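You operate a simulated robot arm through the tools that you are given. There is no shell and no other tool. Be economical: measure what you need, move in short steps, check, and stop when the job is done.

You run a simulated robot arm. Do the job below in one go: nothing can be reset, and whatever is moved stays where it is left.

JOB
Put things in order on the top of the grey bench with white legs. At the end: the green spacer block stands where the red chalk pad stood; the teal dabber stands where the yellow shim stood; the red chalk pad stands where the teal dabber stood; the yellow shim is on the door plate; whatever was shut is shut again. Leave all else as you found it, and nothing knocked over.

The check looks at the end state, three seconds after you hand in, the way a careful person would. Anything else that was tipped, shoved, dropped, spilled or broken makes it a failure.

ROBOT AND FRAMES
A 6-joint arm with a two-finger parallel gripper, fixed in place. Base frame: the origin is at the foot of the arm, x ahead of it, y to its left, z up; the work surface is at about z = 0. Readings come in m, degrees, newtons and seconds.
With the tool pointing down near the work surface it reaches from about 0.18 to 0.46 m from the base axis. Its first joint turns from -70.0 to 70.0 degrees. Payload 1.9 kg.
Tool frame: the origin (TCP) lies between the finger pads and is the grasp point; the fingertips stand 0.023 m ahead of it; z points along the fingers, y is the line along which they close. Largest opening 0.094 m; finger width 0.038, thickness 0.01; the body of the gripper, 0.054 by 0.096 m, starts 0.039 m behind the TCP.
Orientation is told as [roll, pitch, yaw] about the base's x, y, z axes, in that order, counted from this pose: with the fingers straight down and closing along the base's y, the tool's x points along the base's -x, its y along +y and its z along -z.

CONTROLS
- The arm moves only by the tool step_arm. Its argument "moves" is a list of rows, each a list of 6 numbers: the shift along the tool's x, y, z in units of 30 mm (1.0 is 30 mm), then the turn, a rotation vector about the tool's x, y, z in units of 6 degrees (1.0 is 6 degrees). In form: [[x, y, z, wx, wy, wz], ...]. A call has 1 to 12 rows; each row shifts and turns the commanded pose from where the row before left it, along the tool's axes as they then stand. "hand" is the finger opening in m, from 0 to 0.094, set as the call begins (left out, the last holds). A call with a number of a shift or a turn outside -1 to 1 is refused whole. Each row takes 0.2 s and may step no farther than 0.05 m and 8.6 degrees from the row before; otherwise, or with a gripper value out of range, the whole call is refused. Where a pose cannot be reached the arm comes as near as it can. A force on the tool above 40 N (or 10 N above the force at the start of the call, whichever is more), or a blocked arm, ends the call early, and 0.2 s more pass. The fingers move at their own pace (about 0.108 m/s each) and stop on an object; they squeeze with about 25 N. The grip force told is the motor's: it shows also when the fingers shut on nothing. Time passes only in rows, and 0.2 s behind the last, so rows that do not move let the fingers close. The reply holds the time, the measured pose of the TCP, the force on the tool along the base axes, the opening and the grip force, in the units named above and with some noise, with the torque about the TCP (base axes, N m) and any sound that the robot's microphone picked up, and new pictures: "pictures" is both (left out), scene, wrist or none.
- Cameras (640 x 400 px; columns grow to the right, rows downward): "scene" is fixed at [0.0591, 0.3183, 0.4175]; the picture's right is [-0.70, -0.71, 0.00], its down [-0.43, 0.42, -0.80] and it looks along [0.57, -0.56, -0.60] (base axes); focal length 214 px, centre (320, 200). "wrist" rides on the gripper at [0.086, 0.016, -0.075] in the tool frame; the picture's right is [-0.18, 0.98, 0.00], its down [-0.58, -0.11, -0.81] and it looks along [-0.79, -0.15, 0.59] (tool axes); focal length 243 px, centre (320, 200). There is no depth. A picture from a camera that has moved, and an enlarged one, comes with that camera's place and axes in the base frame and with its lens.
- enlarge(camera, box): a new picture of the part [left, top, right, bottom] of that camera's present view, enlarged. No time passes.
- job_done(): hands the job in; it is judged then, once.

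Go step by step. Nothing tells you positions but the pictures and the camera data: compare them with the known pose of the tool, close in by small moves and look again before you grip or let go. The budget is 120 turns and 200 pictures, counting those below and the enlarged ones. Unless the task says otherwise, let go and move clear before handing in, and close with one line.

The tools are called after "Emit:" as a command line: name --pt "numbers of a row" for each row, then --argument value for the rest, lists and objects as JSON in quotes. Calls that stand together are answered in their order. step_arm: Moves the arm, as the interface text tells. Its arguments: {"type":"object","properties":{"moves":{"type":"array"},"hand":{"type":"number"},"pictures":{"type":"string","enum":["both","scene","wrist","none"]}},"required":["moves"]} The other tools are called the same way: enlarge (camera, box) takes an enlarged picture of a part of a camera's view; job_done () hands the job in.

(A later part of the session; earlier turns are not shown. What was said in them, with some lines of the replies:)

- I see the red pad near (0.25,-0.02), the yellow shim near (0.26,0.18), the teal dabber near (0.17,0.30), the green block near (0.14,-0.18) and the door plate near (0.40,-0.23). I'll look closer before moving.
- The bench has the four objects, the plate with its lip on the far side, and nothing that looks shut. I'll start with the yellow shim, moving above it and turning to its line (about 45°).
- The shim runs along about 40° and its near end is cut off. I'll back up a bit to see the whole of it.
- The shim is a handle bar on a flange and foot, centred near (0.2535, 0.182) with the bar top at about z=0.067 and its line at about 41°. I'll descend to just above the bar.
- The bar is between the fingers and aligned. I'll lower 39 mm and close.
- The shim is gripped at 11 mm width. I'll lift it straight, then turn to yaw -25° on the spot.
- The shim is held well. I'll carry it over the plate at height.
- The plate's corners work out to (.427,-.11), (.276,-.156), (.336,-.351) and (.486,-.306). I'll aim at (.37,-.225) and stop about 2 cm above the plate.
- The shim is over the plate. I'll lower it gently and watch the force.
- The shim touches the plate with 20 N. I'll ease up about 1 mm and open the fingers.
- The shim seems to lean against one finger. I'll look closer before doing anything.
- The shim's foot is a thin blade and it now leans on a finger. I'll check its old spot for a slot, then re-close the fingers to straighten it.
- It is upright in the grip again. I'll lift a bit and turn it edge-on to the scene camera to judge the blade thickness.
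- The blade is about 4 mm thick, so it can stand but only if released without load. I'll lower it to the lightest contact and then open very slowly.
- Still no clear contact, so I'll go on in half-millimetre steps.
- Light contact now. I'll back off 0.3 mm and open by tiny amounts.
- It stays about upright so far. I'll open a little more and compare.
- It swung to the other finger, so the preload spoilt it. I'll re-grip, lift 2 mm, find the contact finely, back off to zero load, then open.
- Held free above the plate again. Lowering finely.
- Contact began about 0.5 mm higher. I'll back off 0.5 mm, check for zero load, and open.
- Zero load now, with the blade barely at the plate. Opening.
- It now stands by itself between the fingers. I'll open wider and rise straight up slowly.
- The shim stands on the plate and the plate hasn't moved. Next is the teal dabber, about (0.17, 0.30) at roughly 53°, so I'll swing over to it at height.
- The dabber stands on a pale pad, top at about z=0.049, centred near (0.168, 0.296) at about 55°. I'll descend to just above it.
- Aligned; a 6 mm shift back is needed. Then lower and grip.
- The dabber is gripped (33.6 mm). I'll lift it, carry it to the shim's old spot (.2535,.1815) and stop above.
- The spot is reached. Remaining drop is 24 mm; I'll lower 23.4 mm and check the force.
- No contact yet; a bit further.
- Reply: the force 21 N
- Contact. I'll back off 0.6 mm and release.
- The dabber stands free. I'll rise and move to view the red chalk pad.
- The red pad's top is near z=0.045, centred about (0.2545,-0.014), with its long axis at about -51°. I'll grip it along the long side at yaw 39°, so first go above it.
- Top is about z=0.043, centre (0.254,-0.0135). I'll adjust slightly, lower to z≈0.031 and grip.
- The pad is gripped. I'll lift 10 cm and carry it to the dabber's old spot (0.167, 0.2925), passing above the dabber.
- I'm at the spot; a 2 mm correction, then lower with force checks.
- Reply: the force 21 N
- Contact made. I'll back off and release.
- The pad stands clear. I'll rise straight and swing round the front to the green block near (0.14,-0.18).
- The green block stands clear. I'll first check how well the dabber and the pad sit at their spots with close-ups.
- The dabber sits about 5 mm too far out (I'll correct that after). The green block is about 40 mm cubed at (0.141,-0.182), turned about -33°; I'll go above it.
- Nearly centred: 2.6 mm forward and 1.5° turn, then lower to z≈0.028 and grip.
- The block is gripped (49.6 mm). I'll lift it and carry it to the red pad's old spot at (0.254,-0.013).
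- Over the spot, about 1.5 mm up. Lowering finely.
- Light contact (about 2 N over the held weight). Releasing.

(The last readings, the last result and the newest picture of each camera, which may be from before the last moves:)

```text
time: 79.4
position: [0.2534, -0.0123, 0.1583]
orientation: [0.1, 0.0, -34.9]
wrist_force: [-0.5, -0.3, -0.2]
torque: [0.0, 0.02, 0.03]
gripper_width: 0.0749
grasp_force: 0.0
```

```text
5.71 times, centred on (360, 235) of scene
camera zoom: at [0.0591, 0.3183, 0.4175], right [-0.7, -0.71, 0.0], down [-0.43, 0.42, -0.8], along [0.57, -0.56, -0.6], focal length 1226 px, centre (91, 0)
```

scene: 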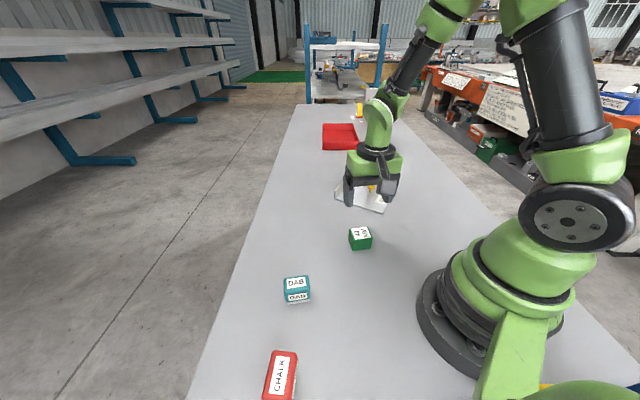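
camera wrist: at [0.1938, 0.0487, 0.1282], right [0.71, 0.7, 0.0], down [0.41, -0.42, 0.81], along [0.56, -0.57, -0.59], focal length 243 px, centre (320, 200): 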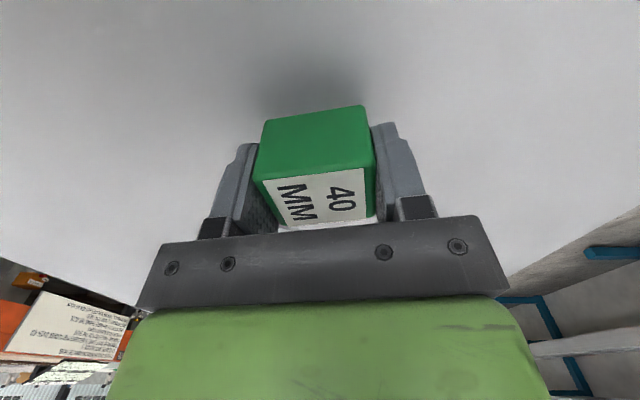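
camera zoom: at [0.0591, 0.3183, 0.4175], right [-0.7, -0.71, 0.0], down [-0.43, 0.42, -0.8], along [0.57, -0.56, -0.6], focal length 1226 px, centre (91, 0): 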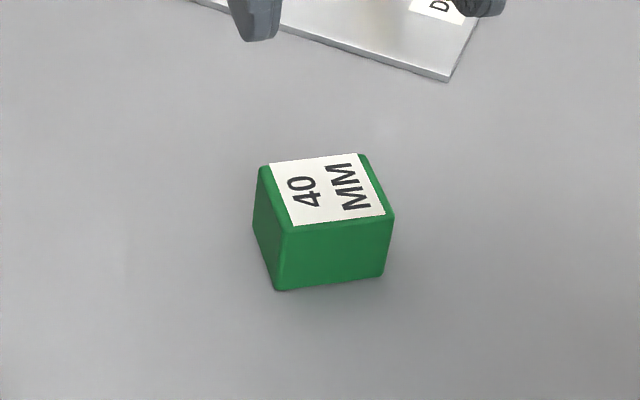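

The green block stands on the spot. Now I'll go back to the dabber to measure it from the wrist camera and correct the roughly 5 mm offset.

Emit:
step_arm --pt "0.311 0.445 0 0 0 -1" --pt "0.263 0.475 0 0 0 -1" --pt "0.212 0.5 0 0 0 -1" --pt "0.159 0.519 0 0 0 -1" --pt "0.104 0.533 0 0 0 -1" --pt "0.047 0.541 0 0 0 -1" --pt "-0.009 0.543 0 0 0 -1" --pt "-0.066 0.539 0 0 0 -1" --pt "-0.122 0.529 0 0 0 -1" --pt "-0.177 0.513 0 0 0 -1" --pt "-0.229 0.492 0 0 0 -1" --pt "-0.28 0.465 0 0 0 -1" --pictures "none"

Emit:
step_arm --pt "0 0 0.5 0 0 -1" --pt "0 0 0.5 0 0 -1" --pt "0 0 0 0 0 -0.97" --pt "0.7 0 0 0 0 0" --pt "0 0 0 0 0 0" --hand 0.06 --pictures "wrist"

Emit:
enlarge --camera "wrist" --box '[220, 0, 420, 160]'

```text
time: 82.0
position: [0.2555, 0.1829, 0.1589]
orientation: [0.1, 0.0, 37.1]
wrist_force: [-0.2, 0.1, 0.0]
torque: [0.01, 0.01, -0.01]
gripper_width: 0.075
grasp_force: 0.0
```

```text
time: 83.2
position: [0.2435, 0.1652, 0.1285]
orientation: [0.0, -0.3, 54.8]
wrist_force: [0.2, -0.2, -0.1]
torque: [-0.03, -0.01, 0.01]
gripper_width: 0.06
grasp_force: 0.0
camera wrist: at [0.1801, 0.1041, 0.2023], right [-0.7, 0.72, 0.0], down [0.42, 0.41, 0.81], along [0.58, 0.56, -0.59], focal length 243 px, centre (320, 200)
```

wrist: 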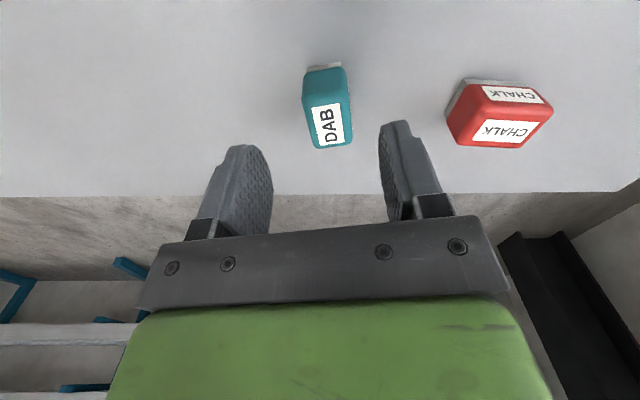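

```text
2.50 times, centred on (320, 80) of wrist
camera zoom: at [0.1801, 0.1041, 0.2023], right [-0.7, 0.72, 0.0], down [0.42, 0.41, 0.81], along [0.58, 0.56, -0.59], focal length 606 px, centre (320, 500)
```

zoom: 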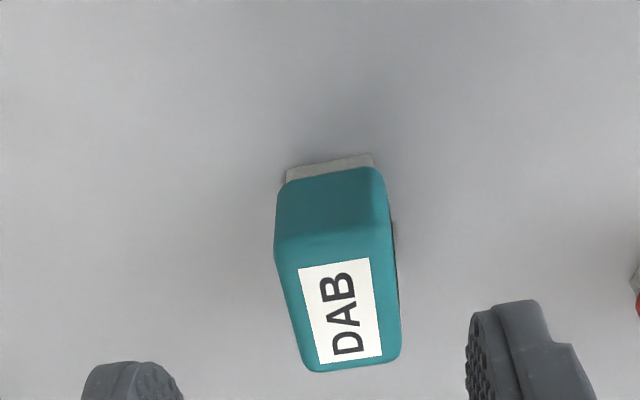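

The dabber's centre is about (0.2565, 0.1875), roughly 6.5 mm beyond the shim's old centre. I'll grip it centred, lift slightly and shift it back.

Emit:
step_arm --pt "-0.85 0.05 0 0 0 0" --pt "0 0 0.8 0 0 0" --pt "0 0 0.8 0 0 0" --pt "0 0 0.8 0 0 0" --pt "0 0 0.75 0 0 0" --pt "0 0 0 0 0 0" --pictures "wrist"

Emit:
step_arm --pt "0 0 0 0 0 0" --pt "0 0 0 0 0 0" --pt "0 0 0 0 0 0" --hand 0.0 --pictures "none"

```text
time: 84.6
position: [0.2565, 0.188, 0.0333]
orientation: [0.0, -0.2, 54.8]
wrist_force: [0.6, 0.4, 0.7]
torque: [0.0, 0.0, 0.02]
gripper_width: 0.0601
grasp_force: 0.0
camera wrist: at [0.1928, 0.1274, 0.1074], right [-0.7, 0.72, 0.0], down [0.42, 0.41, 0.81], along [0.58, 0.56, -0.59], focal length 243 px, centre (320, 200)
```

wrist: 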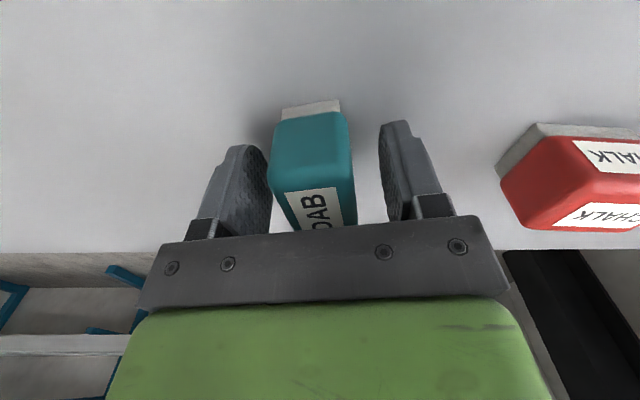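

```text
time: 85.4
position: [0.2556, 0.189, 0.0334]
orientation: [0.0, -0.2, 54.9]
wrist_force: [-0.5, -0.8, -0.3]
torque: [-0.01, 0.02, 0.05]
gripper_width: 0.0335
grasp_force: 24.8
```

Gripped and centred. Lift 9 mm, shift 6.8 mm back, lower again.

Emit:
step_arm --pt "0 0 -0.3 0 0 0" --pt "0.227 -0.037 0 0 0 0" --pt "0 0 0.27 0 0 0" --pt "0 0 0 0 0 0" --pictures "none"

Emit:
step_arm --pt "0 0 0.02 0 0 0" --pt "0 0 0 0 0 0" --pictures "none"

Emit:
step_arm --pt "0 0 0.015 0 0 0" --pt "0 0 0 0 0 0" --pictures "none"

```text
time: 86.4
position: [0.2547, 0.1824, 0.0349]
orientation: [0.0, -0.2, 54.7]
wrist_force: [0.5, 0.1, -0.6]
torque: [0.01, 0.02, -0.02]
gripper_width: 0.0338
grasp_force: 24.7
```

```text
time: 87.0
position: [0.2537, 0.1806, 0.0348]
orientation: [0.1, -0.1, 54.8]
wrist_force: [0.7, -0.7, -0.4]
torque: [0.0, 0.0, -0.05]
gripper_width: 0.0335
grasp_force: 25.5
```

```text
time: 87.6
position: [0.2536, 0.1813, 0.0339]
orientation: [0.0, -0.2, 54.8]
wrist_force: [0.0, 0.5, -0.8]
torque: [0.02, 0.0, 0.01]
gripper_width: 0.0336
grasp_force: 25.3
```

Now about level with the bench (within half a millimetre). One small step and release.

Emit:
step_arm --pt "0 0 0.012 0 0 0" --pt "0 0 0 0 0 0" --pictures "none"

Emit:
step_arm --pt "0 0 0 0 0 0" --pt "0 0 0 0 0 0" --pt "0 0 0 0 0 0" --hand 0.06 --pictures "none"

Emit:
step_arm --pt "0 0 -0.5 0 0 0" --pt "0 0 -1 0 0 0" --pt "0 0 -1 0 0 0" --pt "0 0 -1 0 0 0" --pt "0 0 -1 0 0 0" --pt "0.5 -1 -0.5 0 0 0" --pt "0.5 -1 0 0 0 0" --pt "0.5 -1 0 0 0 0" --pt "0 0 0 0 0 0"

Emit:
enlarge --camera "scene" --box '[240, 200, 480, 400]'

Emit:
enlarge --camera "scene" --box '[300, 90, 420, 220]'

```text
time: 88.2
position: [0.2528, 0.1833, 0.0327]
orientation: [0.0, -0.2, 54.8]
wrist_force: [0.2, -0.5, -0.5]
torque: [0.02, -0.01, 0.02]
gripper_width: 0.0334
grasp_force: 25.0
```

```text
time: 89.0
position: [0.2537, 0.1823, 0.033]
orientation: [-0.1, 0.0, 54.8]
wrist_force: [-0.3, -0.1, -0.6]
torque: [-0.01, -0.01, 0.02]
gripper_width: 0.0599
grasp_force: 0.0
```

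```text
time: 91.0
position: [0.3014, 0.0913, 0.1841]
orientation: [0.0, -0.1, 54.9]
wrist_force: [0.8, -0.2, 0.3]
torque: [-0.01, 0.0, -0.02]
gripper_width: 0.0599
grasp_force: 0.0
camera wrist: at [0.238, 0.0299, 0.2579], right [-0.7, 0.72, 0.0], down [0.42, 0.41, 0.81], along [0.58, 0.56, -0.59], focal length 243 px, centre (320, 200)
```

scene: 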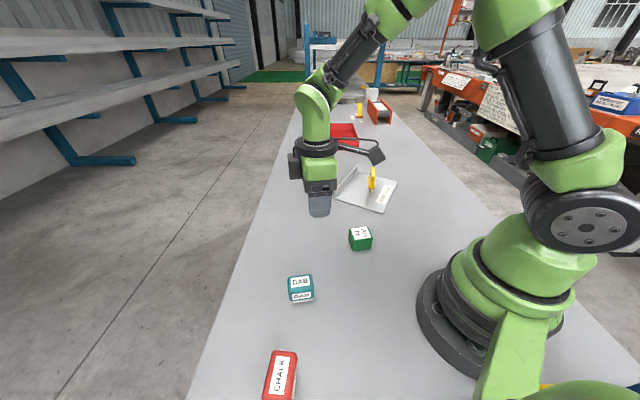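
wrist: 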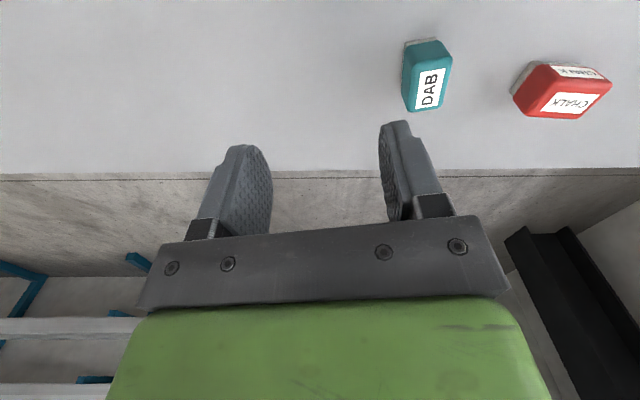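

```text
2.00 times, centred on (360, 300) of scene
camera zoom: at [0.0591, 0.3183, 0.4175], right [-0.7, -0.71, 0.0], down [-0.43, 0.42, -0.8], along [0.57, -0.56, -0.6], focal length 429 px, centre (240, 0)
```

zoom: 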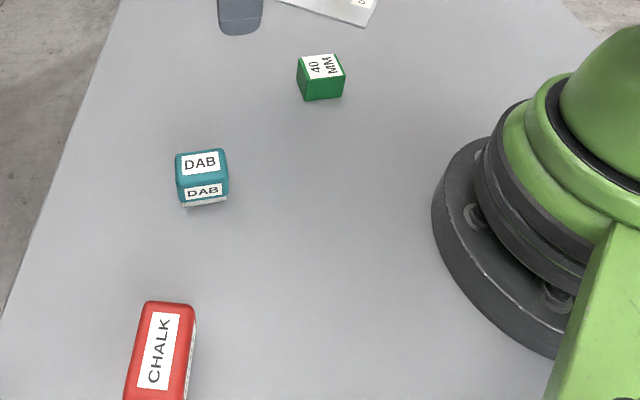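

```text
3.08 times, centred on (360, 155) of scene
camera zoom: at [0.0591, 0.3183, 0.4175], right [-0.7, -0.71, 0.0], down [-0.43, 0.42, -0.8], along [0.57, -0.56, -0.6], focal length 660 px, centre (197, 338)
```

zoom: 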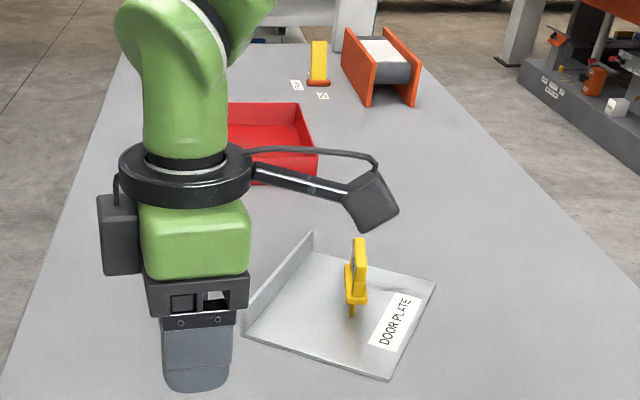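

The dabber, pad and block stand on their target spots, the shim stands on the plate, and the hand is clear. Nothing on the bench was shut at the start, so nothing needs shutting.

Emit:
job_done

```text
The job is handed in.
```

The job is handed in: the green block, teal dabber and red pad stand where you asked, to within a few millimetres as measured from the pictures, and the yellow shim stands upright on the door plate. I found nothing shut on the bench. The shim rests on a blade only about 4 mm thick, and it took three tries to set it standing.
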